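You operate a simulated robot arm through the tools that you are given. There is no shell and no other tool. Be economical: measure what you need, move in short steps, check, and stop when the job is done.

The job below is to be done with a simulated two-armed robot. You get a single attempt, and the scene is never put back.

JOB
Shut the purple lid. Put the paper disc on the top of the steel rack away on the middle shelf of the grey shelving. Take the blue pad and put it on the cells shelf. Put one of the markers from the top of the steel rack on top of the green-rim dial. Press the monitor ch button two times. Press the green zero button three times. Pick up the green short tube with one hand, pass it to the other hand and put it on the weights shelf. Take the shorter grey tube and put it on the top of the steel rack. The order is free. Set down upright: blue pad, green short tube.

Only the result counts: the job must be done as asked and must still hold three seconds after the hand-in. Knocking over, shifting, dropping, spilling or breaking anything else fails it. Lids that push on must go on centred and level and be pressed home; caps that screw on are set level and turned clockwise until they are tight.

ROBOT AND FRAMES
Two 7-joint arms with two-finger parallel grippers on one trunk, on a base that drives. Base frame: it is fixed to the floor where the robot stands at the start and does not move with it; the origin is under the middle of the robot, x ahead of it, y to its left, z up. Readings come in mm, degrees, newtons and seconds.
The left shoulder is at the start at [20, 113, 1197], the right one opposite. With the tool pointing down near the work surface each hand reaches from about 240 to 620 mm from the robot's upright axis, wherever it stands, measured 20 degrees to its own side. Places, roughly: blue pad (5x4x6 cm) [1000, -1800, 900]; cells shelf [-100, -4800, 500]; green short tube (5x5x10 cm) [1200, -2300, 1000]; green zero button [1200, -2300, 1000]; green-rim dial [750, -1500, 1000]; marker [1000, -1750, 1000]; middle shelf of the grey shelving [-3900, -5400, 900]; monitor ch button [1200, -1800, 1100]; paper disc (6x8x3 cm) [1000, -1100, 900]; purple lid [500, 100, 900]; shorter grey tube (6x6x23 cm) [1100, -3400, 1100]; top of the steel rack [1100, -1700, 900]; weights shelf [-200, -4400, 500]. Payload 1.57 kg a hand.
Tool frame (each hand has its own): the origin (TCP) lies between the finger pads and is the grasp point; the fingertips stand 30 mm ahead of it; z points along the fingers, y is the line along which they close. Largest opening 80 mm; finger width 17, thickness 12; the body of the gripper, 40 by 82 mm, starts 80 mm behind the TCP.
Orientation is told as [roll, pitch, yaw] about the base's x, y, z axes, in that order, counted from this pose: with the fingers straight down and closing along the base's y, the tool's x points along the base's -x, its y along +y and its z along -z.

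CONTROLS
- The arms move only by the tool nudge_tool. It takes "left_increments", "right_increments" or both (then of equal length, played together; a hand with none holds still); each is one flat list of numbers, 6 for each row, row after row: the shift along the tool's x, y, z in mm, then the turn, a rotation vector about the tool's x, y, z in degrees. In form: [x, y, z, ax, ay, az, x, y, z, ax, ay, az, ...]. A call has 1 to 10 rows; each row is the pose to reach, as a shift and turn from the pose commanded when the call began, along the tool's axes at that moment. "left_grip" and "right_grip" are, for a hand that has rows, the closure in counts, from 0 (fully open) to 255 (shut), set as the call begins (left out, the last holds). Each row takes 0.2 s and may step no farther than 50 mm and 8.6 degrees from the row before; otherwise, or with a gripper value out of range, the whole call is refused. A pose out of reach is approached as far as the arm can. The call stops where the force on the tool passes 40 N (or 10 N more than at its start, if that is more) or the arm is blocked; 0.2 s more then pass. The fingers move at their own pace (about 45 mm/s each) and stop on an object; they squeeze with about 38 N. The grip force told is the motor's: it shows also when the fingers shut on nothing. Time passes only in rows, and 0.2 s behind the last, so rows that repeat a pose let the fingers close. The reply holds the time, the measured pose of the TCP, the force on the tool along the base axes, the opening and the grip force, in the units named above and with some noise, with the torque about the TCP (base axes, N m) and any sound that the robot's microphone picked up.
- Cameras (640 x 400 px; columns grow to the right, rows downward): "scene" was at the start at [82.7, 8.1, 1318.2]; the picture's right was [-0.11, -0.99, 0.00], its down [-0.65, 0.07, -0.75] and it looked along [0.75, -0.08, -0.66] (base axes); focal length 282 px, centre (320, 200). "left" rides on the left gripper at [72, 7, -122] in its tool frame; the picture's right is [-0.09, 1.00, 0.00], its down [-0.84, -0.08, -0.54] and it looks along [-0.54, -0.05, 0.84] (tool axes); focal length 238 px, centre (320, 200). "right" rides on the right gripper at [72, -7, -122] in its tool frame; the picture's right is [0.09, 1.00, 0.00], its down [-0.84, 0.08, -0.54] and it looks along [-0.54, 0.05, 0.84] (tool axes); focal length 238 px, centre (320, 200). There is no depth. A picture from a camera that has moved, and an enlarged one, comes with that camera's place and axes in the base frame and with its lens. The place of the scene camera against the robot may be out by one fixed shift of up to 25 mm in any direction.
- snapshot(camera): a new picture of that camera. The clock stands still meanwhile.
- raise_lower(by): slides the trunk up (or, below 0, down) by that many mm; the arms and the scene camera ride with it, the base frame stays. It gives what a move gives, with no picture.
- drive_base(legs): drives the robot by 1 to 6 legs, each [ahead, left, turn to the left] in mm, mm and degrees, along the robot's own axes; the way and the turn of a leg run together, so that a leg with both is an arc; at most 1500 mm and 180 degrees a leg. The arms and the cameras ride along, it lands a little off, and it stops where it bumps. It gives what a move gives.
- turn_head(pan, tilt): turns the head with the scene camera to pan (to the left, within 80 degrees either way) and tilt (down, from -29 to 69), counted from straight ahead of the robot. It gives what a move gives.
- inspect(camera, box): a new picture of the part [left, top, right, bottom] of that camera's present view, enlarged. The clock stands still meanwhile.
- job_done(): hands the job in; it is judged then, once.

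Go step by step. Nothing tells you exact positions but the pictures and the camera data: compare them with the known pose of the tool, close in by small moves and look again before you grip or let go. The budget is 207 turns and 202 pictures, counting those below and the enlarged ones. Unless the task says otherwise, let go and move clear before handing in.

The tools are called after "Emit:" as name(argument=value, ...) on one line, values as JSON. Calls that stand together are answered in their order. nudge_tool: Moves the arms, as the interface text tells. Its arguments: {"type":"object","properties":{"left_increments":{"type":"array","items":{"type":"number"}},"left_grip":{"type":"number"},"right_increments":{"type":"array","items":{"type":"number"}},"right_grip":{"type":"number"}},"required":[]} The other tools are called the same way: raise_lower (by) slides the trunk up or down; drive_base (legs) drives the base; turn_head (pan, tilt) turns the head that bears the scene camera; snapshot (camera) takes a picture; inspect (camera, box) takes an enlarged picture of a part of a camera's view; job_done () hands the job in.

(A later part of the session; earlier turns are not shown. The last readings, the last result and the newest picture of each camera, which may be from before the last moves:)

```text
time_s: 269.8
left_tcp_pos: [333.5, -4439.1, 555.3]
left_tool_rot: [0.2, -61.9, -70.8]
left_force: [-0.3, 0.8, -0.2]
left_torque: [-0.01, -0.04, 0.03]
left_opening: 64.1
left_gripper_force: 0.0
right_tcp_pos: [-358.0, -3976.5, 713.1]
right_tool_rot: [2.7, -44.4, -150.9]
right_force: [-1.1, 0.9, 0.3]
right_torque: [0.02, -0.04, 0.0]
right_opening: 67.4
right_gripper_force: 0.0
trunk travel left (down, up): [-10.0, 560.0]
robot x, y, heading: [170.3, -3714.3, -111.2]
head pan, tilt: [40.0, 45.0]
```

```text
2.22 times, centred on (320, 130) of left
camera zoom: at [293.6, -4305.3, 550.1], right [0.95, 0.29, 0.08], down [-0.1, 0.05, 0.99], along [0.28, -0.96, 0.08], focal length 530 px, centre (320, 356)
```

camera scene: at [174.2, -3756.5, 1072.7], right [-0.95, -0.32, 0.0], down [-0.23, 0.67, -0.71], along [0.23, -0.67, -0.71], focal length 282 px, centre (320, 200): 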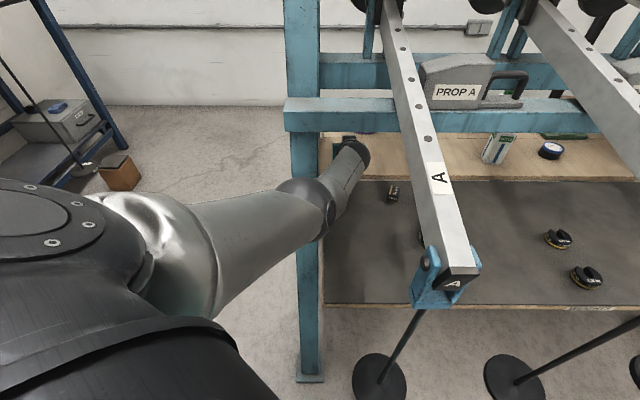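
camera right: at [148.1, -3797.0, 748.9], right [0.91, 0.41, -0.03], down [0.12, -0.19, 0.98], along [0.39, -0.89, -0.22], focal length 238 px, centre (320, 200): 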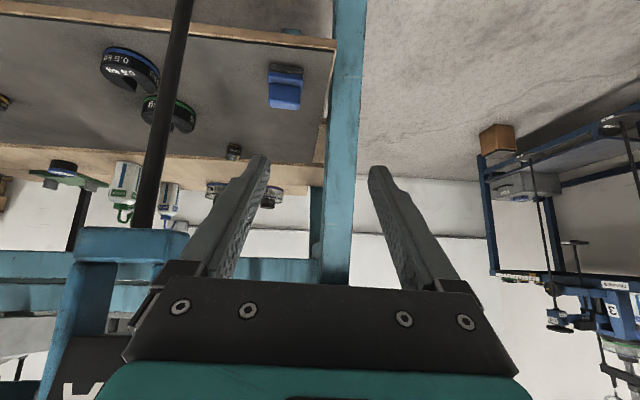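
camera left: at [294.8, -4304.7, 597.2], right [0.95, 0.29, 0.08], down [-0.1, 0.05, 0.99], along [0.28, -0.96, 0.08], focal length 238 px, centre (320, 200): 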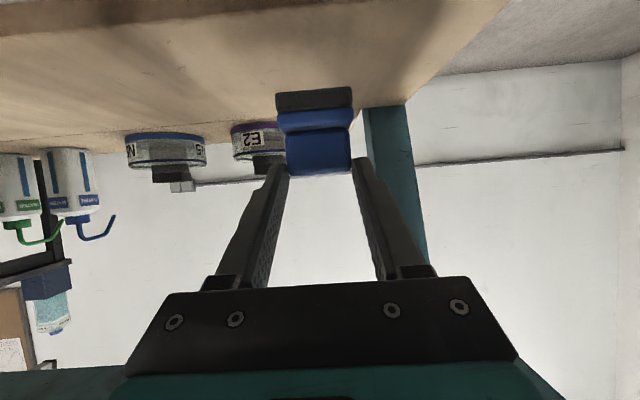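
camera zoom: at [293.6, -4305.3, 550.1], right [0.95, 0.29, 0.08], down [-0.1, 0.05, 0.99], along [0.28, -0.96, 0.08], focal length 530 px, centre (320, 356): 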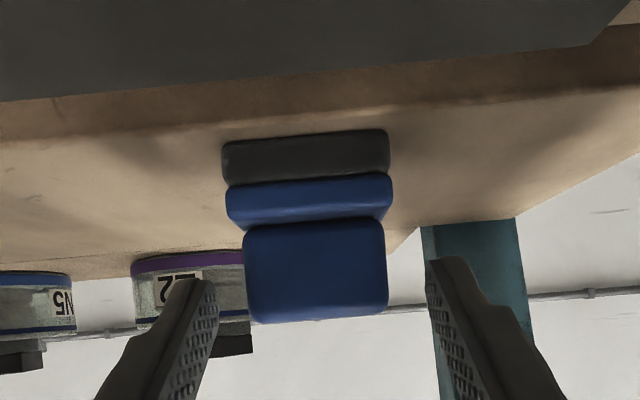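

The blue pad stands upright on the cells shelf. I back straight out.

Emit:
drive_base(legs=[[-79, -62, 0], [-300, -236, 0]])

Emit:
turn_head(pan=38, tilt=40)

Emit:
snapshot(camera="scene")

```text
time_s: 273.0
left_tcp_pos: [193.3, -3978.8, 555.2]
left_tool_rot: [0.2, -61.9, -70.8]
left_force: [0.0, 1.3, -1.0]
left_torque: [-0.01, 0.0, 0.0]
left_opening: 64.5
left_gripper_force: 0.1
right_tcp_pos: [-497.1, -3516.2, 712.8]
right_tool_rot: [2.7, -44.4, -151.0]
right_force: [0.2, 0.6, -0.4]
right_torque: [-0.02, -0.02, -0.02]
right_opening: 67.5
right_gripper_force: 0.0
trunk travel left (down, up): [-10.0, 560.0]
robot x, y, heading: [31.1, -3250.2, -111.1]
head pan, tilt: [40.0, 45.0]
```

```text
time_s: 273.6
left_tcp_pos: [192.9, -3979.8, 555.8]
left_tool_rot: [0.2, -62.1, -71.0]
left_force: [-0.5, 0.3, 0.0]
left_torque: [0.01, -0.02, 0.02]
left_opening: 64.5
left_gripper_force: 0.2
right_tcp_pos: [-498.1, -3515.7, 714.1]
right_tool_rot: [2.6, -44.4, -151.0]
right_force: [-0.5, -0.1, -0.5]
right_torque: [0.02, 0.03, 0.01]
right_opening: 67.2
right_gripper_force: 0.1
trunk travel left (down, up): [-10.0, 560.0]
robot x, y, heading: [35.4, -3250.2, -111.3]
head pan, tilt: [38.0, 40.0]
```

```text
57 pictures are left
camera scene: at [41.4, -3324.9, 1079.9], right [-0.96, -0.29, 0.0], down [-0.18, 0.62, -0.77], along [0.22, -0.73, -0.64], focal length 282 px, centre (320, 200)
```

scene: 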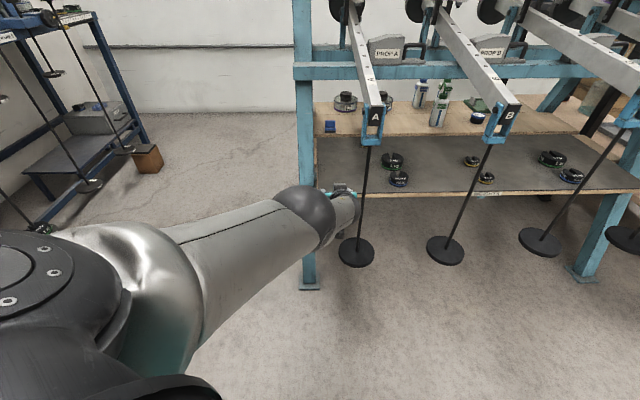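

The pad stands on the wood (visible at the back left). Next the green tube: I stow the arms, raise the trunk and drive back to the far side of the rack.

Emit:
drive_base(legs=[[-236, -186, 0]])

Emit:
raise_lower(by=440)

Emit:
nudge_tool(left_increments=[16, 0, -30, 0, 0, 0, 31, 0, -59, 0, 0, 0, 47, 0, -88, 0, 0, 0, 62, 0, -118, 0, 0, 0, 78, 0, -148, 0, 0, 0, 94, 0, -177, 0, 0, 0], right_increments=[17, 28, -16, 0, 7.4, 0, 34, 56, -33, 0, 14.8, 0, 50, 85, -50, 0, 22.2, 0, 67, 113, -66, 0, 29.6, 0, 84, 141, -83, 0, 37, 0, 100, 169, -99, 0, 44.4, 0])

Emit:
drive_base(legs=[[0, 0, 129], [357, 397, 0], [300, 0, 0]])

```text
time_s: 275.7
left_tcp_pos: [101.2, -3691.5, 556.3]
left_tool_rot: [0.2, -62.0, -71.1]
left_force: [-0.5, 0.5, -0.4]
left_torque: [0.0, 0.01, 0.04]
left_opening: 64.3
left_gripper_force: 0.0
right_tcp_pos: [-586.6, -3224.8, 712.5]
right_tool_rot: [2.7, -44.5, -151.3]
right_force: [0.6, -0.6, -0.1]
right_torque: [0.0, 0.02, 0.02]
right_opening: 67.5
right_gripper_force: 0.1
trunk travel left (down, up): [-10.0, 560.0]
robot x, y, heading: [-62.0, -2961.0, -111.5]
head pan, tilt: [38.0, 40.0]
```

```text
refused: 440 is not a number from -400 to 400
```

```text
time_s: 277.3
left_tcp_pos: [52.9, -3516.7, 569.6]
left_tool_rot: [3.3, -64.2, -73.2]
left_force: [0.1, 0.1, 0.2]
left_torque: [0.01, 0.0, 0.02]
left_opening: 64.2
left_gripper_force: 0.0
left hand out of reach, approached as far as the arm can: row 1, 2, 3
right_tcp_pos: [-379.9, -3299.4, 718.8]
right_tool_rot: [1.9, 0.0, -149.4]
right_force: [1.2, 0.4, 0.2]
right_torque: [0.02, 0.0, 0.0]
right_opening: 67.4
right_gripper_force: 0.1
trunk travel left (down, up): [-10.0, 560.0]
robot x, y, heading: [-55.6, -2964.9, -111.6]
head pan, tilt: [38.0, 40.0]
stopped in row 6 (left hand): the arm was blocked; the commanded pose is now the measured one
```

```text
time_s: 287.4
left_tcp_pos: [848.0, -1974.4, 571.2]
left_tool_rot: [3.3, -64.3, 54.3]
left_force: [-0.3, -0.4, 0.5]
left_torque: [0.02, 0.01, 0.0]
left_opening: 64.2
left_gripper_force: 0.0
right_tcp_pos: [936.4, -2449.2, 720.0]
right_tool_rot: [1.9, 0.0, -22.0]
right_force: [0.7, -1.4, -0.2]
right_torque: [0.0, -0.03, 0.0]
right_opening: 67.5
right_gripper_force: 0.2
trunk travel left (down, up): [-10.0, 560.0]
robot x, y, heading: [475.2, -2396.7, 15.9]
head pan, tilt: [38.0, 40.0]
```

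The trunk raise had been refused, so the hands are low and near the rack edge. I back off first, then raise in two steps.

Emit:
drive_base(legs=[[-200, 0, 2]])

Emit:
raise_lower(by=400)

Emit:
raise_lower(by=60)

Emit:
turn_head(pan=0, tilt=40)

Emit:
snapshot(camera="scene")

```text
time_s: 289.0
left_tcp_pos: [640.0, -2019.0, 571.0]
left_tool_rot: [3.3, -64.4, 56.0]
left_force: [-0.2, -0.9, 0.0]
left_torque: [-0.01, 0.0, 0.0]
left_opening: 64.3
left_gripper_force: 0.0
right_tcp_pos: [747.2, -2490.8, 718.7]
right_tool_rot: [1.9, 0.0, -20.0]
right_force: [-0.1, -0.1, 0.7]
right_torque: [0.05, -0.01, 0.02]
right_opening: 67.3
right_gripper_force: 0.0
trunk travel left (down, up): [-10.0, 560.0]
robot x, y, heading: [282.1, -2452.3, 18.0]
head pan, tilt: [38.0, 40.0]
```

```text
time_s: 292.8
left_tcp_pos: [641.5, -2019.6, 969.3]
left_tool_rot: [3.4, -64.4, 56.0]
left_force: [0.0, 0.6, 0.3]
left_torque: [-0.02, 0.0, -0.02]
left_opening: 64.2
left_gripper_force: 0.0
right_tcp_pos: [746.7, -2490.0, 1118.9]
right_tool_rot: [1.9, 0.0, -20.0]
right_force: [-0.7, -0.4, -0.3]
right_torque: [0.03, 0.0, -0.01]
right_opening: 67.8
right_gripper_force: 0.1
trunk travel left (down, up): [-410.0, 160.0]
robot x, y, heading: [281.0, -2457.6, 18.0]
head pan, tilt: [38.0, 40.0]
```

```text
time_s: 293.8
left_tcp_pos: [640.2, -2018.6, 1031.3]
left_tool_rot: [3.3, -64.3, 56.1]
left_force: [0.4, -0.7, 0.2]
left_torque: [-0.04, 0.04, 0.02]
left_opening: 64.5
left_gripper_force: 0.0
right_tcp_pos: [746.1, -2490.8, 1179.2]
right_tool_rot: [1.9, 0.0, -20.0]
right_force: [-0.2, -0.6, -0.1]
right_torque: [-0.02, -0.02, 0.0]
right_opening: 67.6
right_gripper_force: 0.0
trunk travel left (down, up): [-470.0, 100.0]
robot x, y, heading: [281.8, -2456.5, 17.7]
head pan, tilt: [38.0, 40.0]
```

```text
time_s: 294.8
left_tcp_pos: [641.1, -2018.8, 1031.0]
left_tool_rot: [3.3, -64.4, 56.1]
left_force: [-0.3, 0.0, -0.4]
left_torque: [0.0, 0.01, 0.02]
left_opening: 64.4
left_gripper_force: 0.1
right_tcp_pos: [745.5, -2490.3, 1178.4]
right_tool_rot: [1.9, -0.1, -20.0]
right_force: [-0.6, -0.3, -0.8]
right_torque: [-0.05, -0.02, 0.03]
right_opening: 67.4
right_gripper_force: 0.1
trunk travel left (down, up): [-470.0, 100.0]
robot x, y, heading: [280.1, -2451.7, 17.9]
head pan, tilt: [0.0, 40.0]
```

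```text
56 pictures are left
camera scene: at [361.4, -2407.7, 1539.9], right [0.31, -0.95, 0.0], down [-0.61, -0.2, -0.77], along [0.73, 0.23, -0.64], focal length 282 px, centre (320, 200)
```

scene: 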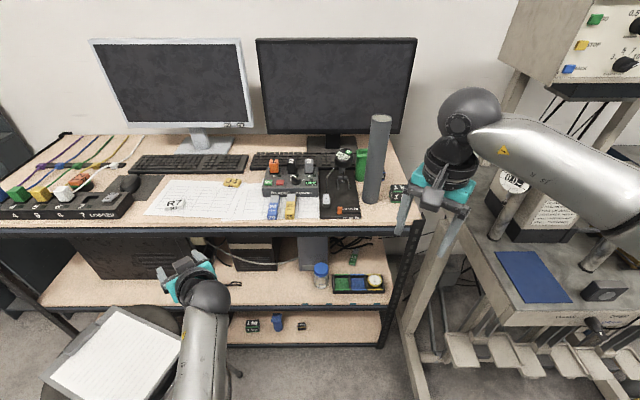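

Stool and rack are undisturbed. I raise and turn the right tool (yaw −72) above tall-tube height, then drive up to the rack.

Emit:
nudge_tool(right_increments=[10, 0, -20, 0, 0, 7.5, 20, 0, -40, 0, 0, 15, 30, 0, -60, 0, 0, 22.5, 40, 0, -80, 0, 0, 30, 50, 0, -100, 0, 0, 37.5, 60, 0, -120, 0, 0, 45, 60, 0, -130, 0, 0, 52], right_grip=0)

Emit:
drive_base(legs=[[455, 0, 0]])

Emit:
turn_head(pan=-20, tilt=50)

Emit:
snapshot(camera="scene")

Emit:
snapshot(camera="right")

```text
time_s: 296.4
left_tcp_pos: [640.1, -2018.5, 1030.3]
left_tool_rot: [3.3, -64.4, 56.0]
left_force: [-0.4, -0.2, 0.7]
left_torque: [-0.02, 0.01, -0.01]
left_opening: 63.9
left_gripper_force: 0.1
right_tcp_pos: [688.4, -2473.7, 1308.8]
right_tool_rot: [1.2, 1.4, -72.1]
right_force: [0.1, 1.2, 0.3]
right_torque: [-0.01, -0.02, -0.02]
right_opening: 80.0
right_gripper_force: 0.1
trunk travel left (down, up): [-470.0, 100.0]
robot x, y, heading: [279.1, -2452.5, 17.6]
head pan, tilt: [0.0, 40.0]
```

```text
time_s: 299.1
left_tcp_pos: [1066.2, -1884.3, 1031.2]
left_tool_rot: [3.2, -64.5, 56.0]
left_force: [0.5, 0.7, -0.2]
left_torque: [0.0, 0.02, 0.02]
left_opening: 64.4
left_gripper_force: 0.0
right_tcp_pos: [1113.4, -2338.8, 1309.9]
right_tool_rot: [1.1, 1.5, -72.1]
right_force: [0.2, -0.1, -0.2]
right_torque: [0.0, 0.01, 0.02]
right_opening: 79.7
right_gripper_force: 0.0
trunk travel left (down, up): [-470.0, 100.0]
robot x, y, heading: [705.0, -2319.9, 17.9]
head pan, tilt: [0.0, 40.0]
```

```text
time_s: 300.0
left_tcp_pos: [1066.3, -1882.9, 1030.7]
left_tool_rot: [3.4, -64.4, 56.0]
left_force: [-0.4, -0.5, 0.8]
left_torque: [0.05, 0.0, -0.01]
left_opening: 64.4
left_gripper_force: 0.0
right_tcp_pos: [1111.2, -2337.6, 1309.5]
right_tool_rot: [1.2, 1.5, -72.1]
right_force: [-0.3, -0.2, 0.1]
right_torque: [0.0, 0.01, -0.02]
right_opening: 79.7
right_gripper_force: 0.2
trunk travel left (down, up): [-470.0, 100.0]
robot x, y, heading: [708.2, -2317.4, 17.7]
head pan, tilt: [-20.0, 50.0]
```

```text
55 pictures are left
camera scene: at [782.0, -2301.2, 1525.8], right [-0.04, -1.0, 0.0], down [-0.77, 0.03, -0.64], along [0.64, -0.03, -0.77], focal length 282 px, centre (320, 200)
```

scene: 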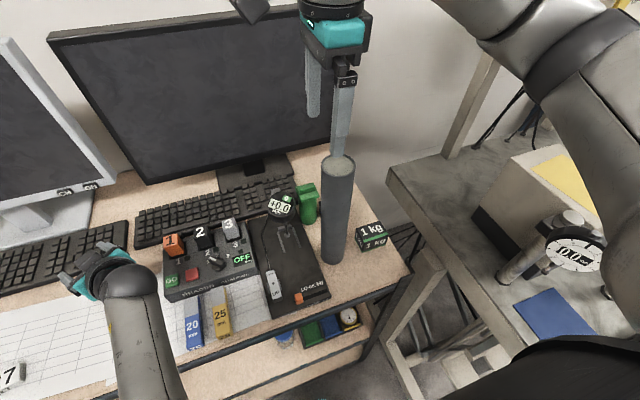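

```text
54 pictures are left
camera right: at [1083.0, -2273.7, 1432.3], right [0.92, 0.39, 0.02], down [0.32, -0.79, 0.52], along [0.22, -0.47, -0.85], focal length 238 px, centre (320, 200)
```

right: 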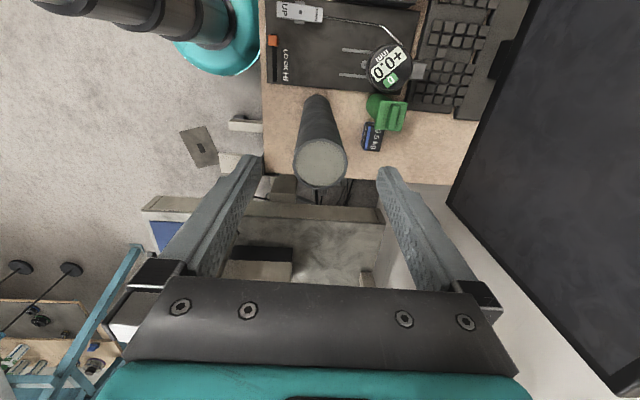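

Green tube top is at about [1238, −2302]. I move over it at height and then descend part way.

Emit:
nudge_tool(right_increments=[-2, 45, 0, 0, 0, 0, -4, 90, 0, 0, 0, 0, -5, 132, 0, 0, 0, 0, -5, 132, 45, 0, 0, 0, -5, 132, 90, 0, 0, 0, -5, 132, 135, 0, 0, 0, -5, 132, 180, 0, 0, 0])

Emit:
snapshot(camera="right")

Emit:
snapshot(camera="scene")

```text
time_s: 301.6
left_tcp_pos: [1066.5, -1883.8, 1029.8]
left_tool_rot: [3.3, -64.4, 56.0]
left_force: [0.1, -0.3, -0.6]
left_torque: [0.0, -0.01, 0.02]
left_opening: 64.2
left_gripper_force: 0.2
right_tcp_pos: [1241.9, -2297.9, 1130.1]
right_tool_rot: [1.1, 1.5, -72.1]
right_force: [0.5, 1.1, -0.7]
right_torque: [-0.04, 0.0, -0.01]
right_opening: 80.0
right_gripper_force: 0.1
trunk travel left (down, up): [-470.0, 100.0]
robot x, y, heading: [706.0, -2313.1, 17.8]
head pan, tilt: [-20.0, 50.0]
```

```text
53 pictures are left
camera right: at [1212.5, -2232.2, 1253.6], right [0.92, 0.39, 0.02], down [0.33, -0.79, 0.52], along [0.22, -0.47, -0.85], focal length 238 px, centre (320, 200)
```

right: 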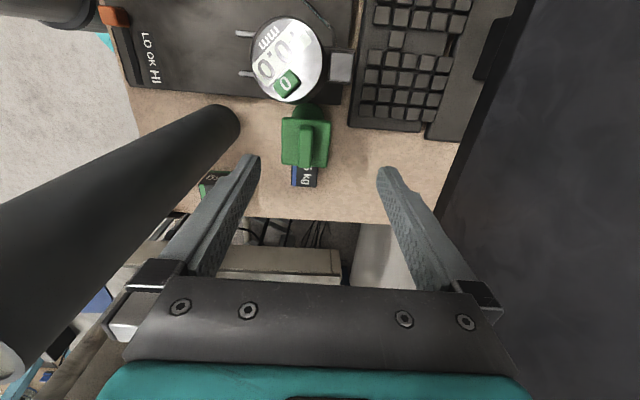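

```text
52 pictures are left
camera scene: at [782.3, -2300.9, 1525.7], right [-0.04, -1.0, 0.0], down [-0.77, 0.03, -0.64], along [0.64, -0.03, -0.77], focal length 282 px, centre (320, 200)
```

scene: 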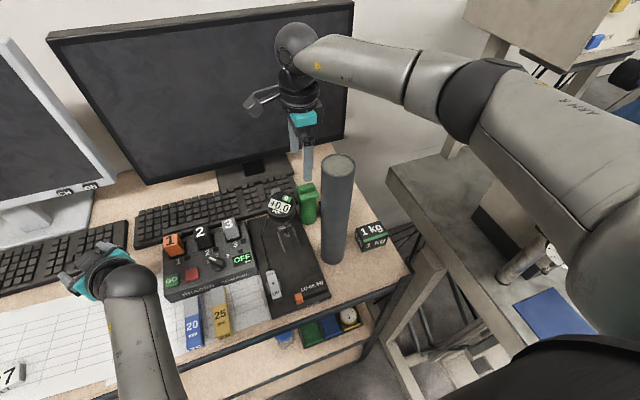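

Emit:
nudge_tool(right_increments=[-5, -13, 10, 0, 0, 0, -5, -13, 40, 0, 0, 0])

Emit:
inspect(camera="right", box=[220, 60, 420, 200])

```text
time_s: 302.2
left_tcp_pos: [1066.0, -1883.6, 1030.2]
left_tool_rot: [3.1, -64.5, 56.0]
left_force: [-0.3, -0.2, 0.0]
left_torque: [-0.02, 0.0, -0.03]
left_opening: 64.2
left_gripper_force: 0.1
right_tcp_pos: [1232.3, -2305.2, 1090.9]
right_tool_rot: [1.3, 1.5, -72.0]
right_force: [-0.9, -0.2, 0.4]
right_torque: [0.01, -0.01, -0.05]
right_opening: 80.0
right_gripper_force: 0.1
trunk travel left (down, up): [-470.0, 100.0]
robot x, y, heading: [707.0, -2314.8, 17.7]
head pan, tilt: [-20.0, 50.0]
```

```text
2.86 times, centred on (320, 130) of right
camera zoom: at [1201.4, -2240.9, 1213.7], right [0.92, 0.39, 0.02], down [0.32, -0.79, 0.52], along [0.22, -0.47, -0.85], focal length 681 px, centre (320, 400)
```

zoom: 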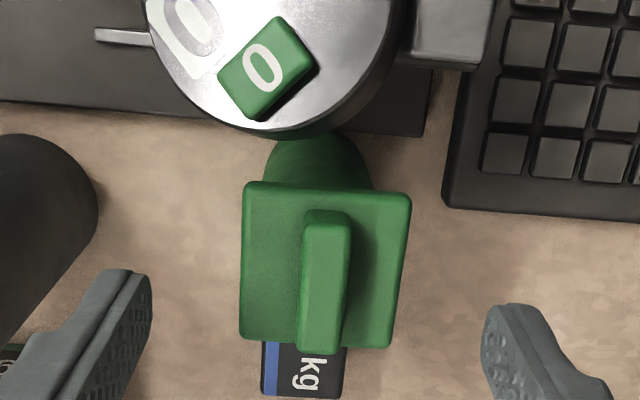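

Emit:
nudge_tool(right_increments=[-2, 1, 25, 0, 0, 0, -2, 1, 47, 0, 0, 0])

Emit:
nudge_tool(right_increments=[0, 0, 0, 0, 0, 0, 0, 0, 0, 0, 0, 0, 0, 0, 0, 0, 0, 0], right_grip=255)

Emit:
inspect(camera="right", box=[220, 60, 420, 200])

```text
time_s: 302.8
left_tcp_pos: [1065.7, -1883.2, 1030.3]
left_tool_rot: [3.3, -64.4, 56.1]
left_force: [-0.5, 0.0, -0.8]
left_torque: [-0.02, 0.0, -0.04]
left_opening: 64.2
left_gripper_force: 0.1
right_tcp_pos: [1234.2, -2304.1, 1043.4]
right_tool_rot: [1.3, 1.6, -72.0]
right_force: [0.4, -0.1, -0.5]
right_torque: [0.02, 0.0, 0.03]
right_opening: 80.0
right_gripper_force: 0.1
trunk travel left (down, up): [-470.0, 100.0]
robot x, y, heading: [704.4, -2321.5, 17.8]
head pan, tilt: [-20.0, 50.0]
```

```text
time_s: 303.6
left_tcp_pos: [1065.5, -1883.4, 1030.7]
left_tool_rot: [3.3, -64.4, 56.0]
left_force: [0.4, 0.3, 0.0]
left_torque: [-0.02, 0.0, -0.02]
left_opening: 64.4
left_gripper_force: 0.0
right_tcp_pos: [1233.6, -2304.3, 1044.6]
right_tool_rot: [1.1, 1.5, -72.1]
right_force: [0.1, -0.1, -1.1]
right_torque: [0.04, 0.01, -0.03]
right_opening: 45.7
right_gripper_force: 21.5
trunk travel left (down, up): [-470.0, 100.0]
robot x, y, heading: [711.8, -2317.6, 17.6]
head pan, tilt: [-20.0, 50.0]
```

```text
2.86 times, centred on (320, 130) of right
camera zoom: at [1202.9, -2239.9, 1167.2], right [0.92, 0.39, 0.02], down [0.33, -0.79, 0.52], along [0.22, -0.47, -0.85], focal length 681 px, centre (320, 400)
```

zoom: 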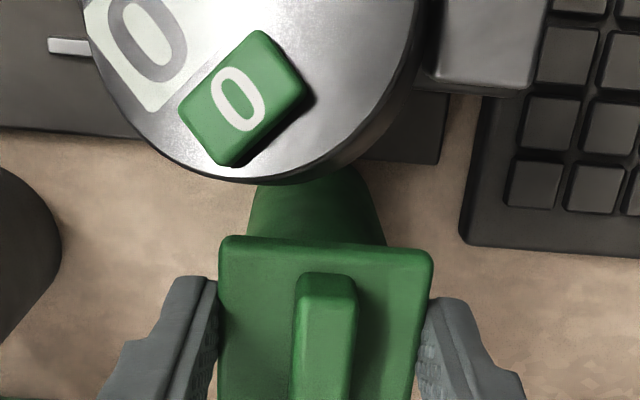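

The flange is gripped (45.7 mm). I lift it straight up, then move left and back, clear of the tall tube.

Emit:
nudge_tool(right_increments=[0, 0, -20, 0, 0, 0, 0, 0, -65, 0, 0, 0, 0, 0, -110, 0, 0, 0, 0, 0, -155, 0, 0, 0, 0, 0, -200, 0, 0, 0, 0, 0, -245, 0, 0, 0, 0, 0, -270, 0, 0, 0, 45, 0, -270, 0, 0, 0, 85, 0, -270, 0, 0, 0, 120, 0, -270, 0, 0, 0])

Emit:
drive_base(legs=[[-560, 0, 0]])

Emit:
snapshot(camera="scene")

```text
time_s: 305.8
left_tcp_pos: [1066.4, -1881.7, 1030.5]
left_tool_rot: [3.2, -64.3, 56.2]
left_force: [0.2, 0.0, -0.3]
left_torque: [0.01, 0.02, -0.01]
left_opening: 64.1
left_gripper_force: 0.1
right_tcp_pos: [1194.8, -2195.6, 1317.1]
right_tool_rot: [1.2, 1.4, -72.3]
right_force: [0.1, 0.2, -2.3]
right_torque: [-0.03, 0.0, -0.02]
right_opening: 45.4
right_gripper_force: 37.7
trunk travel left (down, up): [-470.0, 100.0]
robot x, y, heading: [705.7, -2316.7, 17.5]
head pan, tilt: [-20.0, 50.0]
```

```text
time_s: 309.0
left_tcp_pos: [525.2, -2055.6, 1029.8]
left_tool_rot: [3.3, -64.4, 56.3]
left_force: [0.8, -1.4, -0.3]
left_torque: [0.02, 0.02, -0.01]
left_opening: 64.3
left_gripper_force: 0.0
right_tcp_pos: [654.8, -2368.9, 1318.0]
right_tool_rot: [1.2, 1.5, -71.8]
right_force: [-0.3, 0.4, -3.4]
right_torque: [0.02, 0.01, -0.01]
right_opening: 45.5
right_gripper_force: 37.7
trunk travel left (down, up): [-470.0, 100.0]
robot x, y, heading: [166.4, -2490.4, 17.9]
head pan, tilt: [-20.0, 50.0]
```

```text
49 pictures are left
camera scene: at [243.1, -2473.9, 1525.8], right [-0.04, -1.0, 0.0], down [-0.77, 0.03, -0.64], along [0.64, -0.02, -0.77], focal length 282 px, centre (320, 200)
```

scene: 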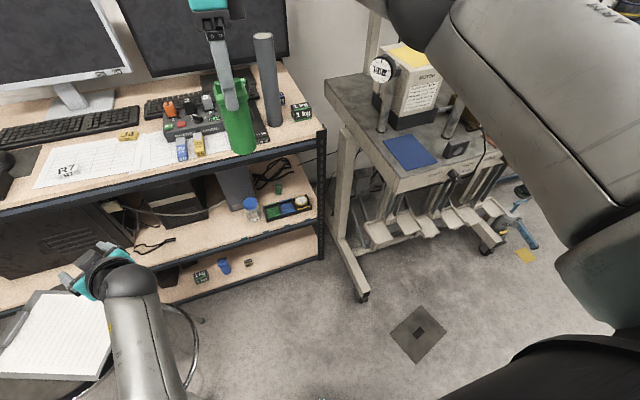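

The tube is in the right hand. I bring the left hand round to its left side, turning it to point across at the tube body, for the pass.

Emit:
nudge_tool(left_increments=[-29, -8, -27, 7.8, 0.2, 3.5, -57, -16, -54, 15.6, 0.3, 7, -86, -24, -81, 23.4, 0.5, 10.5, -115, -32, -108, 31.3, 0.7, 14, -144, -40, -135, 39, 0.9, 17.6, -172, -48, -162, 46.9, 1, 21.1, -201, -56, -189, 54.7, 1.2, 24.6], left_grip=0)

Emit:
nudge_tool(left_increments=[-5, -28, 9, 7.3, 0, 3.7, -10, -56, 19, 14.6, 0, 7.4, -14, -85, 28, 21.9, 0, 11.2, -19, -113, 38, 29.2, 0, 14.9, -24, -141, 47, 36.5, 0, 18.6])

Emit:
snapshot(camera="left")

Emit:
turn_head(pan=0, tilt=30)

Emit:
snapshot(camera="scene")

```text
time_s: 310.6
left_tcp_pos: [535.6, -2158.7, 1294.0]
left_tool_rot: [-2.0, -62.8, 1.2]
left_force: [0.6, 0.5, 0.0]
left_torque: [-0.01, 0.0, -0.02]
left_opening: 79.9
left_gripper_force: 0.0
right_tcp_pos: [655.4, -2368.5, 1317.5]
right_tool_rot: [1.1, 1.5, -71.8]
right_force: [0.5, -0.1, -3.5]
right_torque: [0.0, 0.02, 0.01]
right_opening: 45.6
right_gripper_force: 38.2
trunk travel left (down, up): [-470.0, 100.0]
robot x, y, heading: [166.6, -2489.9, 18.0]
head pan, tilt: [-20.0, 50.0]
```

```text
time_s: 311.8
left_tcp_pos: [589.3, -2300.8, 1294.2]
left_tool_rot: [-2.0, -63.5, -40.1]
left_force: [-0.7, -0.9, -0.1]
left_torque: [0.01, -0.03, 0.01]
left_opening: 80.2
left_gripper_force: 0.0
right_tcp_pos: [656.4, -2368.6, 1317.1]
right_tool_rot: [1.1, 1.5, -71.9]
right_force: [-0.2, 0.4, -3.6]
right_torque: [-0.01, -0.02, 0.0]
right_opening: 45.3
right_gripper_force: 38.0
trunk travel left (down, up): [-470.0, 100.0]
robot x, y, heading: [167.9, -2490.8, 17.6]
head pan, tilt: [-20.0, 50.0]
```

```text
48 pictures are left
camera left: at [488.9, -2203.6, 1284.4], right [0.69, 0.72, 0.07], down [-0.13, 0.03, 0.99], along [0.71, -0.7, 0.11], focal length 238 px, centre (320, 200)
```

left: 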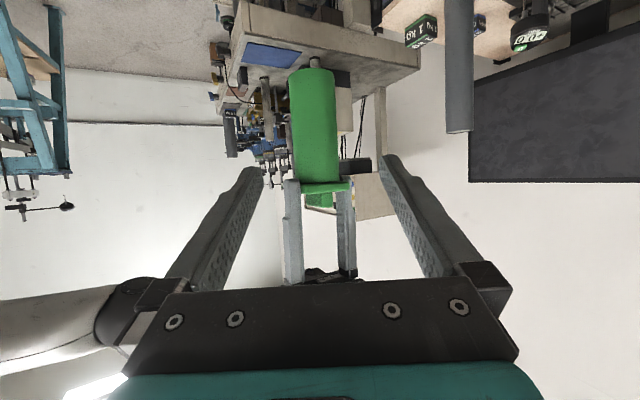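

```text
time_s: 312.6
left_tcp_pos: [588.8, -2302.2, 1294.9]
left_tool_rot: [-2.1, -63.6, -39.8]
left_force: [-0.4, 0.4, 0.1]
left_torque: [-0.03, 0.03, -0.02]
left_opening: 80.0
left_gripper_force: 0.1
right_tcp_pos: [656.5, -2368.2, 1317.5]
right_tool_rot: [1.0, 1.5, -71.8]
right_force: [1.0, 0.2, -3.5]
right_torque: [-0.01, 0.0, 0.01]
right_opening: 45.5
right_gripper_force: 38.1
trunk travel left (down, up): [-470.0, 100.0]
robot x, y, heading: [164.9, -2495.1, 18.0]
head pan, tilt: [0.0, 30.0]
```

```text
47 pictures are left
camera scene: at [252.8, -2443.3, 1555.2], right [0.31, -0.95, 0.0], down [-0.48, -0.15, -0.87], along [0.82, 0.27, -0.5], focal length 282 px, centre (320, 200)
```

scene: 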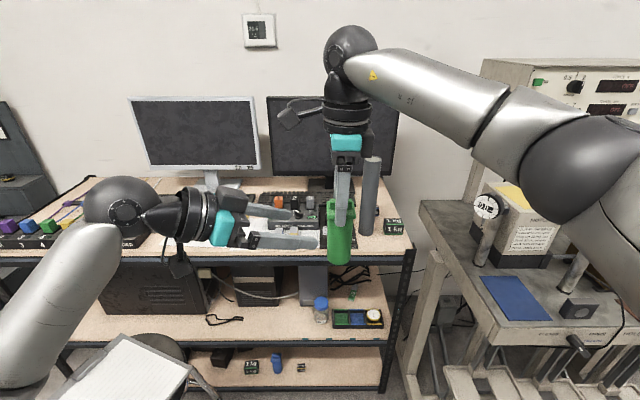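

Perfect handover posture. I advance the left hand so that its fingers flank the tube body below the flange.

Emit:
nudge_tool(left_increments=[6, -6, 37, 0, 0, 0, 9, -6, 75, 0, 0, 0, 11, -6, 111, 0, 0, 0])

Emit:
snapshot(camera="left")

```text
time_s: 313.4
left_tcp_pos: [654.7, -2368.1, 1234.6]
left_tool_rot: [-1.9, -63.6, -40.0]
left_force: [0.8, 1.0, 0.6]
left_torque: [0.02, 0.01, 0.06]
left_opening: 79.9
left_gripper_force: 0.0
right_tcp_pos: [656.3, -2368.7, 1316.6]
right_tool_rot: [1.1, 1.5, -72.0]
right_force: [0.3, 0.0, -3.2]
right_torque: [0.0, -0.02, 0.01]
right_opening: 45.1
right_gripper_force: 37.9
trunk travel left (down, up): [-470.0, 100.0]
robot x, y, heading: [171.3, -2493.3, 17.9]
head pan, tilt: [0.0, 30.0]
```

```text
46 pictures are left
camera left: at [554.6, -2270.0, 1224.6], right [0.69, 0.72, 0.07], down [-0.13, 0.03, 0.99], along [0.71, -0.7, 0.11], focal length 238 px, centre (320, 200)
```

left: 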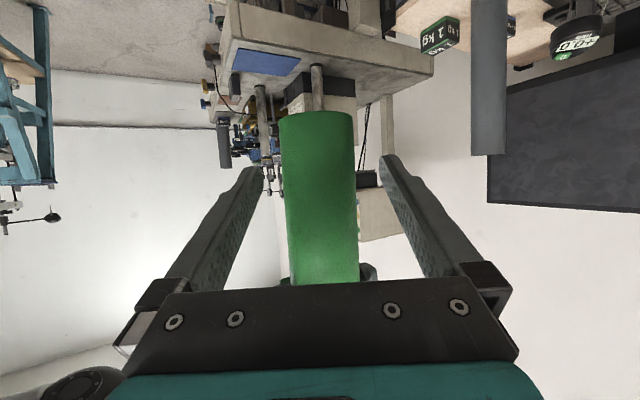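

Centred. Close the left hand, then open the right.

Emit:
nudge_tool(left_increments=[0, 0, 0, 0, 0, 0, 0, 0, 0, 0, 0, 0, 0, 0, 0, 0, 0, 0, 0, 0, 0, 0, 0, 0], left_grip=255)

Emit:
nudge_tool(right_increments=[0, 0, 0, 0, 0, 0, 0, 0, 0, 0, 0, 0, 0, 0, 0, 0, 0, 0], right_grip=0)

Emit:
nudge_tool(right_increments=[0, 0, -40, 0, 0, 0, 0, 0, -80, 0, 0, 0, 0, 0, -110, 0, 0, 0, -40, 0, -110, 0, 0, 0, -85, 0, -110, 0, 0, 0, -130, 0, -110, 0, 0, 0])

Emit:
snapshot(camera="scene")

```text
time_s: 314.4
left_tcp_pos: [654.3, -2365.4, 1233.9]
left_tool_rot: [-2.0, -63.4, -39.7]
left_force: [0.4, 0.3, 0.0]
left_torque: [0.04, 0.02, 0.01]
left_opening: 42.7
left_gripper_force: 29.2
right_tcp_pos: [655.2, -2368.2, 1318.0]
right_tool_rot: [1.2, 1.5, -71.9]
right_force: [-1.0, 0.8, 0.0]
right_torque: [0.0, 0.0, -0.02]
right_opening: 45.5
right_gripper_force: 38.2
trunk travel left (down, up): [-470.0, 100.0]
robot x, y, heading: [164.8, -2491.2, 17.8]
head pan, tilt: [0.0, 30.0]
heard: snap
```

```text
time_s: 315.2
left_tcp_pos: [654.1, -2366.4, 1234.8]
left_tool_rot: [-1.9, -63.6, -39.9]
left_force: [-1.0, 0.2, 0.1]
left_torque: [-0.01, 0.0, -0.01]
left_opening: 42.2
left_gripper_force: 38.1
right_tcp_pos: [656.6, -2368.7, 1316.7]
right_tool_rot: [1.1, 1.5, -71.9]
right_force: [0.1, -0.2, -0.3]
right_torque: [0.0, 0.01, -0.04]
right_opening: 80.0
right_gripper_force: 0.1
trunk travel left (down, up): [-470.0, 100.0]
robot x, y, heading: [167.4, -2492.5, 18.0]
head pan, tilt: [0.0, 30.0]
```

```text
time_s: 316.6
left_tcp_pos: [654.5, -2368.2, 1234.4]
left_tool_rot: [-1.8, -63.5, -40.0]
left_force: [0.4, 0.0, -0.2]
left_torque: [0.04, 0.03, -0.01]
left_opening: 42.3
left_gripper_force: 37.5
right_tcp_pos: [698.8, -2495.3, 1425.2]
right_tool_rot: [1.1, 1.5, -71.8]
right_force: [-0.1, 0.2, 0.4]
right_torque: [0.04, 0.0, 0.01]
right_opening: 79.9
right_gripper_force: 0.2
trunk travel left (down, up): [-470.0, 100.0]
robot x, y, heading: [168.5, -2490.7, 17.8]
head pan, tilt: [0.0, 30.0]
```

```text
45 pictures are left
camera scene: at [253.2, -2445.1, 1555.2], right [0.31, -0.95, 0.0], down [-0.48, -0.15, -0.87], along [0.82, 0.27, -0.5], focal length 282 px, centre (320, 200)
```

scene: 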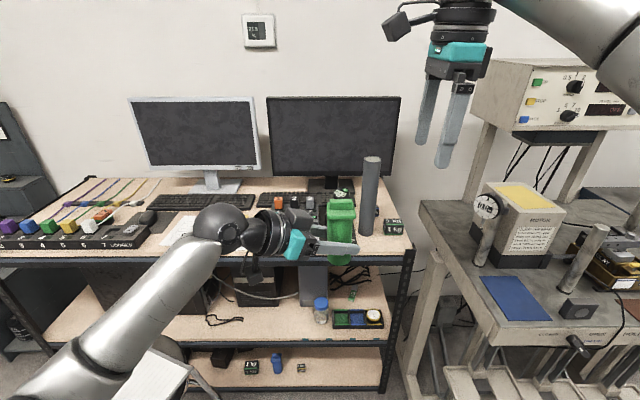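

The tube is now in the left hand. I look to the right for the shorter grey tube.

Emit:
turn_head(pan=-62, tilt=28)

Emit:
snapshot(camera="scene")

```text
time_s: 317.9
left_tcp_pos: [654.5, -2366.6, 1235.3]
left_tool_rot: [-2.0, -63.5, -39.9]
left_force: [0.4, 0.4, 0.1]
left_torque: [-0.01, -0.01, -0.01]
left_opening: 42.3
left_gripper_force: 38.3
right_tcp_pos: [697.2, -2493.0, 1425.4]
right_tool_rot: [1.1, 1.5, -71.8]
right_force: [1.0, 0.3, 0.8]
right_torque: [-0.02, -0.03, -0.01]
right_opening: 80.0
right_gripper_force: 0.0
trunk travel left (down, up): [-470.0, 100.0]
robot x, y, heading: [170.5, -2492.1, 18.1]
head pan, tilt: [-62.0, 28.0]
```

```text
44 pictures are left
camera scene: at [232.2, -2534.4, 1558.4], right [-0.69, -0.72, 0.0], down [-0.34, 0.33, -0.88], along [0.63, -0.61, -0.47], focal length 282 px, centre (320, 200)
```

scene: 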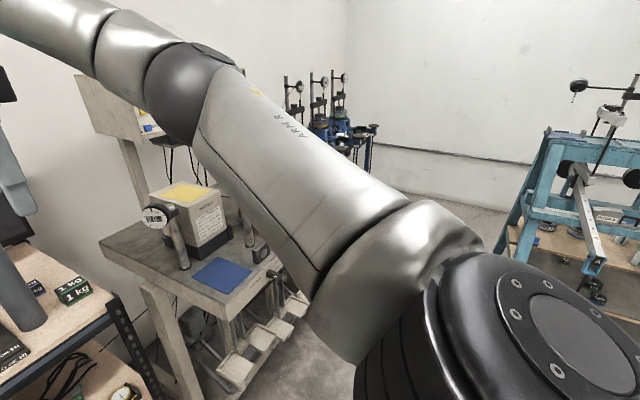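

The tube sought isn't visible from here (arm in the way). I first swing the left hand (with the green tube upright) back to its forward carrying pose.

Emit:
nudge_tool(left_increments=[22, 18, -15, -7.3, 0, -3.6, 44, 35, -30, -14.6, 0, -7.3, 66, 53, -45, -21.9, 0, -10.9, 87, 71, -61, -29.1, 0, -14.5, 109, 89, -76, -36.4, 0, -18.2, 131, 106, -91, -43.7, 0, -21.8, 153, 124, -106, -51, 0, -25.4])

Emit:
nudge_tool(left_increments=[13, 31, 8, -7.3, 0, -3.7, 26, 62, 15, -14.7, 0, -7.3, 39, 92, 23, -22, 0, -11, 52, 123, 30, -29.4, 0, -14.6, 65, 154, 38, -36.7, 0, -18.3])

Emit:
drive_base(legs=[[0, -550, 0]])

Emit:
turn_head(pan=-25, tilt=25)

Emit:
snapshot(camera="scene")

```text
time_s: 319.6
left_tcp_pos: [613.0, -2169.2, 1143.4]
left_tool_rot: [-1.1, -62.8, 16.5]
left_force: [-0.1, 0.0, -0.8]
left_torque: [0.01, 0.0, 0.0]
left_opening: 42.1
left_gripper_force: 37.7
right_tcp_pos: [697.8, -2494.4, 1425.3]
right_tool_rot: [1.1, 1.5, -71.9]
right_force: [0.2, 0.1, 0.5]
right_torque: [0.0, 0.06, 0.0]
right_opening: 80.2
right_gripper_force: 0.0
trunk travel left (down, up): [-470.0, 100.0]
robot x, y, heading: [163.7, -2489.3, 17.9]
head pan, tilt: [-62.0, 28.0]
```

```text
time_s: 320.8
left_tcp_pos: [576.6, -2018.7, 1064.1]
left_tool_rot: [-0.2, -62.6, 56.5]
left_force: [-0.3, 0.5, -0.5]
left_torque: [0.01, 0.02, -0.02]
left_opening: 42.0
left_gripper_force: 38.1
right_tcp_pos: [699.1, -2494.5, 1425.9]
right_tool_rot: [1.1, 1.5, -71.8]
right_force: [-0.6, -0.4, -0.8]
right_torque: [-0.01, 0.03, 0.01]
right_opening: 79.8
right_gripper_force: 0.1
trunk travel left (down, up): [-470.0, 100.0]
robot x, y, heading: [169.7, -2492.3, 18.1]
head pan, tilt: [-62.0, 28.0]
```

```text
time_s: 323.9
left_tcp_pos: [741.4, -2531.9, 1064.7]
left_tool_rot: [0.1, -62.7, 56.9]
left_force: [0.7, 0.0, -0.6]
left_torque: [-0.05, 0.0, -0.01]
left_opening: 42.0
left_gripper_force: 38.3
right_tcp_pos: [868.1, -3004.4, 1425.8]
right_tool_rot: [1.1, 1.6, -71.2]
right_force: [-0.2, -0.5, 0.8]
right_torque: [0.01, 0.02, -0.01]
right_opening: 79.9
right_gripper_force: 0.0
trunk travel left (down, up): [-470.0, 100.0]
robot x, y, heading: [336.7, -3009.0, 18.3]
head pan, tilt: [-62.0, 28.0]
```

```text
time_s: 324.9
left_tcp_pos: [740.7, -2531.4, 1064.9]
left_tool_rot: [0.1, -62.6, 56.9]
left_force: [-0.6, -0.2, -0.9]
left_torque: [-0.02, -0.03, -0.02]
left_opening: 41.8
left_gripper_force: 37.5
right_tcp_pos: [868.7, -3003.4, 1425.9]
right_tool_rot: [1.1, 1.5, -71.2]
right_force: [0.0, -0.5, 0.1]
right_torque: [0.01, 0.02, 0.03]
right_opening: 80.2
right_gripper_force: 0.0
trunk travel left (down, up): [-470.0, 100.0]
robot x, y, heading: [336.6, -3008.6, 18.4]
head pan, tilt: [-25.0, 25.0]
```

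```text
43 pictures are left
camera scene: at [428.5, -2997.7, 1563.2], right [-0.11, -0.99, 0.0], down [-0.42, 0.05, -0.91], along [0.9, -0.1, -0.42], focal length 282 px, centre (320, 200)
```

scene: 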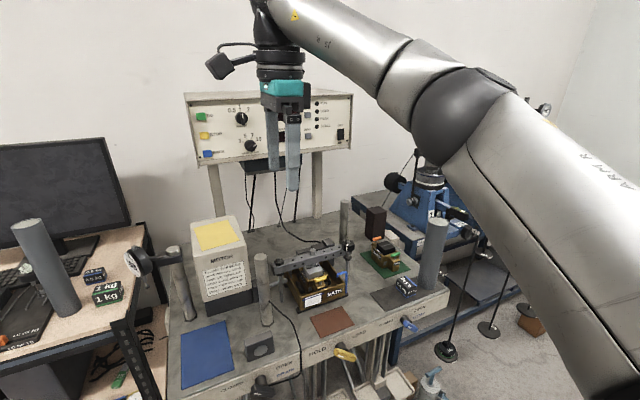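

The shorter grey tube is on the right end of the machine table, but my loaded left hand would foul things there. I deliver the green tube to the weights shelf first.

Emit:
drive_base(legs=[[-360, 0, 0], [0, 0, -129]])

Emit:
raise_lower(by=-400)

Emit:
raise_lower(by=-65)

Emit:
turn_head(pan=38, tilt=40)

Emit:
snapshot(camera="scene")

```text
time_s: 332.5
left_tcp_pos: [136.3, -3731.0, 1065.0]
left_tool_rot: [0.1, -62.7, -69.8]
left_force: [-0.2, -0.1, -0.6]
left_torque: [0.05, 0.02, 0.01]
left_opening: 41.9
left_gripper_force: 38.3
right_tcp_pos: [-319.2, -3553.2, 1425.6]
right_tool_rot: [1.2, 1.5, 162.3]
right_force: [-0.1, 0.0, 0.3]
right_torque: [0.01, 0.0, -0.01]
right_opening: 80.4
right_gripper_force: 0.0
trunk travel left (down, up): [-470.0, 100.0]
robot x, y, heading: [-6.3, -3123.2, -107.8]
head pan, tilt: [-25.0, 25.0]
```

```text
time_s: 336.3
left_tcp_pos: [137.0, -3731.0, 665.2]
left_tool_rot: [0.1, -62.6, -69.6]
left_force: [-0.1, 0.7, -0.4]
left_torque: [0.0, -0.02, -0.01]
left_opening: 41.4
left_gripper_force: 37.9
right_tcp_pos: [-319.5, -3550.9, 1025.2]
right_tool_rot: [1.2, 1.5, 162.3]
right_force: [-0.2, 0.3, -0.6]
right_torque: [0.02, -0.01, 0.0]
right_opening: 80.2
right_gripper_force: 0.1
trunk travel left (down, up): [-70.0, 500.0]
robot x, y, heading: [-5.3, -3124.0, -108.0]
head pan, tilt: [-25.0, 25.0]
```

```text
time_s: 337.4
left_tcp_pos: [136.2, -3731.7, 599.5]
left_tool_rot: [0.2, -62.6, -69.7]
left_force: [0.2, -0.8, -0.9]
left_torque: [0.03, 0.04, 0.03]
left_opening: 41.6
left_gripper_force: 37.9
right_tcp_pos: [-318.6, -3552.4, 961.1]
right_tool_rot: [1.2, 1.5, 162.2]
right_force: [0.2, -0.3, 0.1]
right_torque: [0.01, 0.01, 0.01]
right_opening: 80.0
right_gripper_force: 0.1
trunk travel left (down, up): [-5.0, 565.0]
robot x, y, heading: [-7.8, -3125.6, -108.0]
head pan, tilt: [-25.0, 25.0]
```

```text
time_s: 338.7
left_tcp_pos: [135.8, -3731.1, 600.0]
left_tool_rot: [0.0, -62.6, -69.7]
left_force: [0.4, -0.1, 0.1]
left_torque: [0.04, -0.02, -0.03]
left_opening: 41.6
left_gripper_force: 37.8
right_tcp_pos: [-318.5, -3551.8, 959.5]
right_tool_rot: [1.1, 1.5, 162.2]
right_force: [0.3, 0.4, -0.8]
right_torque: [-0.04, 0.02, 0.0]
right_opening: 80.0
right_gripper_force: 0.0
trunk travel left (down, up): [-5.0, 565.0]
robot x, y, heading: [-6.5, -3121.2, -108.1]
head pan, tilt: [38.0, 40.0]
```

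```text
42 pictures are left
camera scene: at [9.1, -3196.3, 1074.9], right [-0.94, -0.34, 0.0], down [-0.22, 0.6, -0.77], along [0.26, -0.72, -0.64], focal length 282 px, centre (320, 200)
```

scene: 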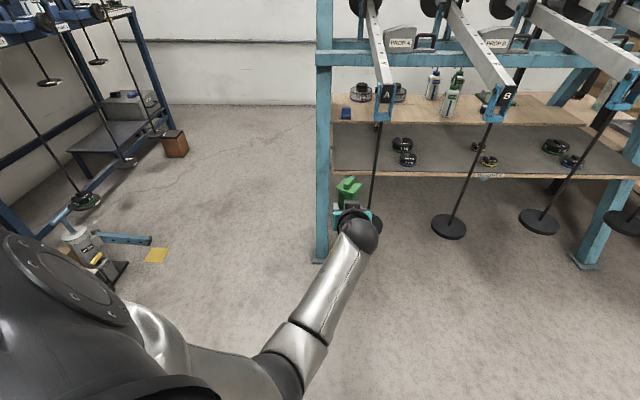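

The hand is lined up left of lever A. I drive in so the tube is above the mat's left end.

Emit:
drive_base(legs=[[306, 175, 0]])

Emit:
snapshot(camera="left")

Emit:
snapshot(camera="scene")

```text
time_s: 341.0
left_tcp_pos: [207.3, -4070.8, 598.8]
left_tool_rot: [0.1, -62.7, -69.6]
left_force: [0.1, -0.2, -0.2]
left_torque: [0.03, -0.02, -0.04]
left_opening: 41.8
left_gripper_force: 38.4
right_tcp_pos: [-248.5, -3892.7, 959.9]
right_tool_rot: [1.2, 1.5, 162.4]
right_force: [-0.6, 0.3, 0.2]
right_torque: [-0.02, 0.02, 0.0]
right_opening: 80.0
right_gripper_force: 0.1
trunk travel left (down, up): [-5.0, 565.0]
robot x, y, heading: [65.5, -3462.1, -107.6]
head pan, tilt: [38.0, 40.0]
```

```text
41 pictures are left
camera left: at [164.6, -3937.1, 592.6], right [0.95, 0.31, 0.08], down [-0.11, 0.06, 0.99], along [0.3, -0.95, 0.09], focal length 238 px, centre (320, 200)
```

left: 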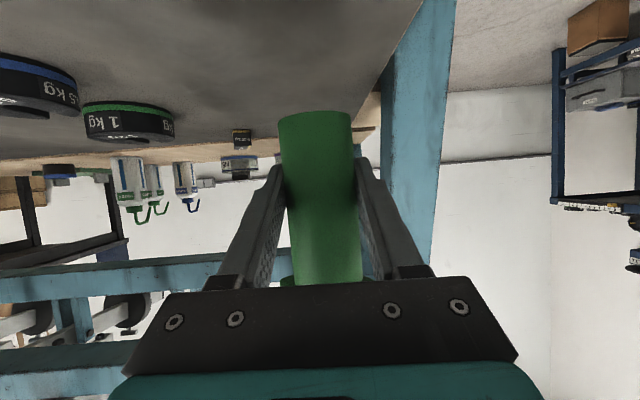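

```text
40 pictures are left
camera scene: at [79.0, -3536.0, 1074.9], right [-0.94, -0.34, 0.0], down [-0.22, 0.6, -0.77], along [0.26, -0.72, -0.64], focal length 282 px, centre (320, 200)
```

scene: 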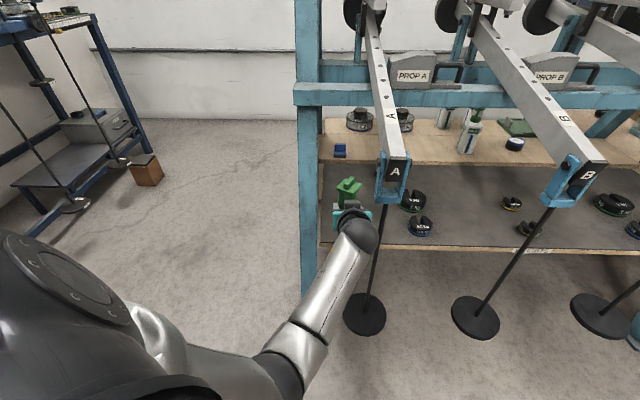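

Tube is well over the mat. I correct the small tilt and lower it.

Emit:
nudge_tool(left_increments=[-9, 0, 18, -2, -0.9, 0, 10, 0, 28, -2, -0.9, 0, 26, 0, 36, -2, -0.9, 0, 31, 0, 39, -2, -0.9, 0, 33, 0, 40, -2, -0.9, 0])

Emit:
nudge_tool(left_increments=[1.8, 0, 0.9, 0, 0, 0, 3.6, 0, 1.8, 0, 0, 0, 5.3, 0, 2.8, 0, 0, 0])

```text
time_s: 342.2
left_tcp_pos: [214.6, -4089.9, 552.7]
left_tool_rot: [2.1, -63.5, -69.5]
left_force: [0.6, 0.0, 0.4]
left_torque: [0.02, 0.03, 0.02]
left_opening: 41.5
left_gripper_force: 38.5
right_tcp_pos: [-248.1, -3891.6, 960.6]
right_tool_rot: [1.2, 1.6, 162.5]
right_force: [-0.1, -0.5, 0.7]
right_torque: [-0.01, 0.0, 0.01]
right_opening: 80.4
right_gripper_force: 0.1
trunk travel left (down, up): [-5.0, 565.0]
robot x, y, heading: [62.5, -3463.4, -107.9]
head pan, tilt: [38.0, 40.0]
```

```text
time_s: 343.0
left_tcp_pos: [214.5, -4090.5, 545.9]
left_tool_rot: [2.2, -63.6, -69.5]
left_force: [-0.3, -0.2, -0.6]
left_torque: [0.04, -0.02, 0.01]
left_opening: 41.6
left_gripper_force: 38.0
right_tcp_pos: [-248.1, -3891.9, 960.4]
right_tool_rot: [1.2, 1.4, 162.3]
right_force: [0.1, -0.1, 0.7]
right_torque: [-0.03, -0.04, 0.02]
right_opening: 79.9
right_gripper_force: 0.1
trunk travel left (down, up): [-5.0, 565.0]
robot x, y, heading: [63.5, -3463.2, -107.8]
head pan, tilt: [38.0, 40.0]
```

The roll correction went the wrong way; I reverse it and continue lowering.

Emit:
nudge_tool(left_increments=[0, 0, 0, 4, 0, 0, 1.8, 0, 0.9, 4, 0, 0, 3.6, 0, 1.8, 4, 0, 0])

Emit:
inspect(camera="left", box=[180, 20, 460, 230])

```text
time_s: 343.8
left_tcp_pos: [215.7, -4090.2, 543.9]
left_tool_rot: [-1.8, -63.6, -69.5]
left_force: [0.3, 0.6, 0.5]
left_torque: [0.05, 0.0, 0.04]
left_opening: 41.7
left_gripper_force: 37.9
right_tcp_pos: [-247.9, -3892.7, 960.9]
right_tool_rot: [1.3, 1.5, 162.4]
right_force: [0.0, -0.1, -0.8]
right_torque: [-0.02, 0.02, -0.07]
right_opening: 80.1
right_gripper_force: 0.1
trunk travel left (down, up): [-5.0, 565.0]
robot x, y, heading: [63.3, -3463.6, -108.1]
head pan, tilt: [38.0, 40.0]
```

```text
1.90 times, centred on (320, 125) of left
camera zoom: at [176.8, -3955.0, 533.1], right [0.96, 0.28, 0.07], down [-0.1, 0.09, 0.99], along [0.27, -0.96, 0.11], focal length 454 px, centre (320, 343)
```

zoom: 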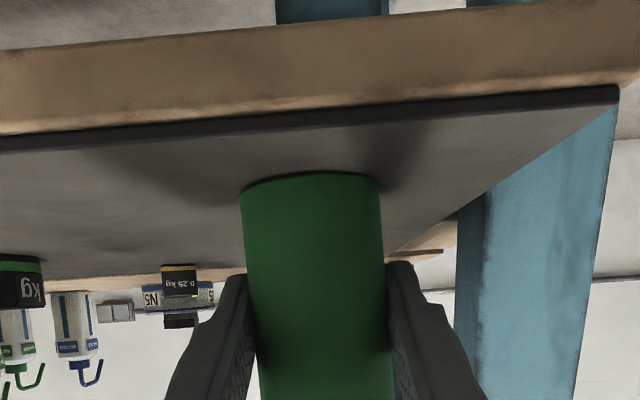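

Emit:
nudge_tool(left_increments=[1.3, 0, 0.7, 0, 0, 0, 2.7, 0, 1.4, 0, 0, 0])

Emit:
nudge_tool(left_increments=[0.9, 0, 0.5, 0, 0, 0, 1.8, 0, 0.9, 0, 0, 0])

```text
time_s: 344.4
left_tcp_pos: [215.6, -4090.4, 543.8]
left_tool_rot: [-1.9, -64.0, -69.6]
left_force: [0.1, 4.8, 12.9]
left_torque: [0.32, -0.31, 0.1]
left_opening: 41.7
left_gripper_force: 38.2
right_tcp_pos: [-249.3, -3891.4, 960.6]
right_tool_rot: [1.2, 1.6, 162.4]
right_force: [-1.0, 0.2, 0.3]
right_torque: [0.04, -0.02, 0.0]
right_opening: 79.9
right_gripper_force: 0.1
trunk travel left (down, up): [-5.0, 565.0]
robot x, y, heading: [63.9, -3466.5, -107.9]
head pan, tilt: [38.0, 40.0]
```

```text
time_s: 345.0
left_tcp_pos: [215.5, -4090.3, 541.7]
left_tool_rot: [-1.9, -64.1, -69.6]
left_force: [2.9, 3.6, 21.4]
left_torque: [0.48, -0.43, 0.05]
left_opening: 41.4
left_gripper_force: 38.2
right_tcp_pos: [-249.2, -3890.8, 961.5]
right_tool_rot: [1.3, 1.5, 162.3]
right_force: [-0.5, -0.5, 0.1]
right_torque: [-0.03, 0.02, -0.03]
right_opening: 80.0
right_gripper_force: 0.0
trunk travel left (down, up): [-5.0, 565.0]
robot x, y, heading: [59.6, -3465.3, -107.8]
head pan, tilt: [38.0, 40.0]
```

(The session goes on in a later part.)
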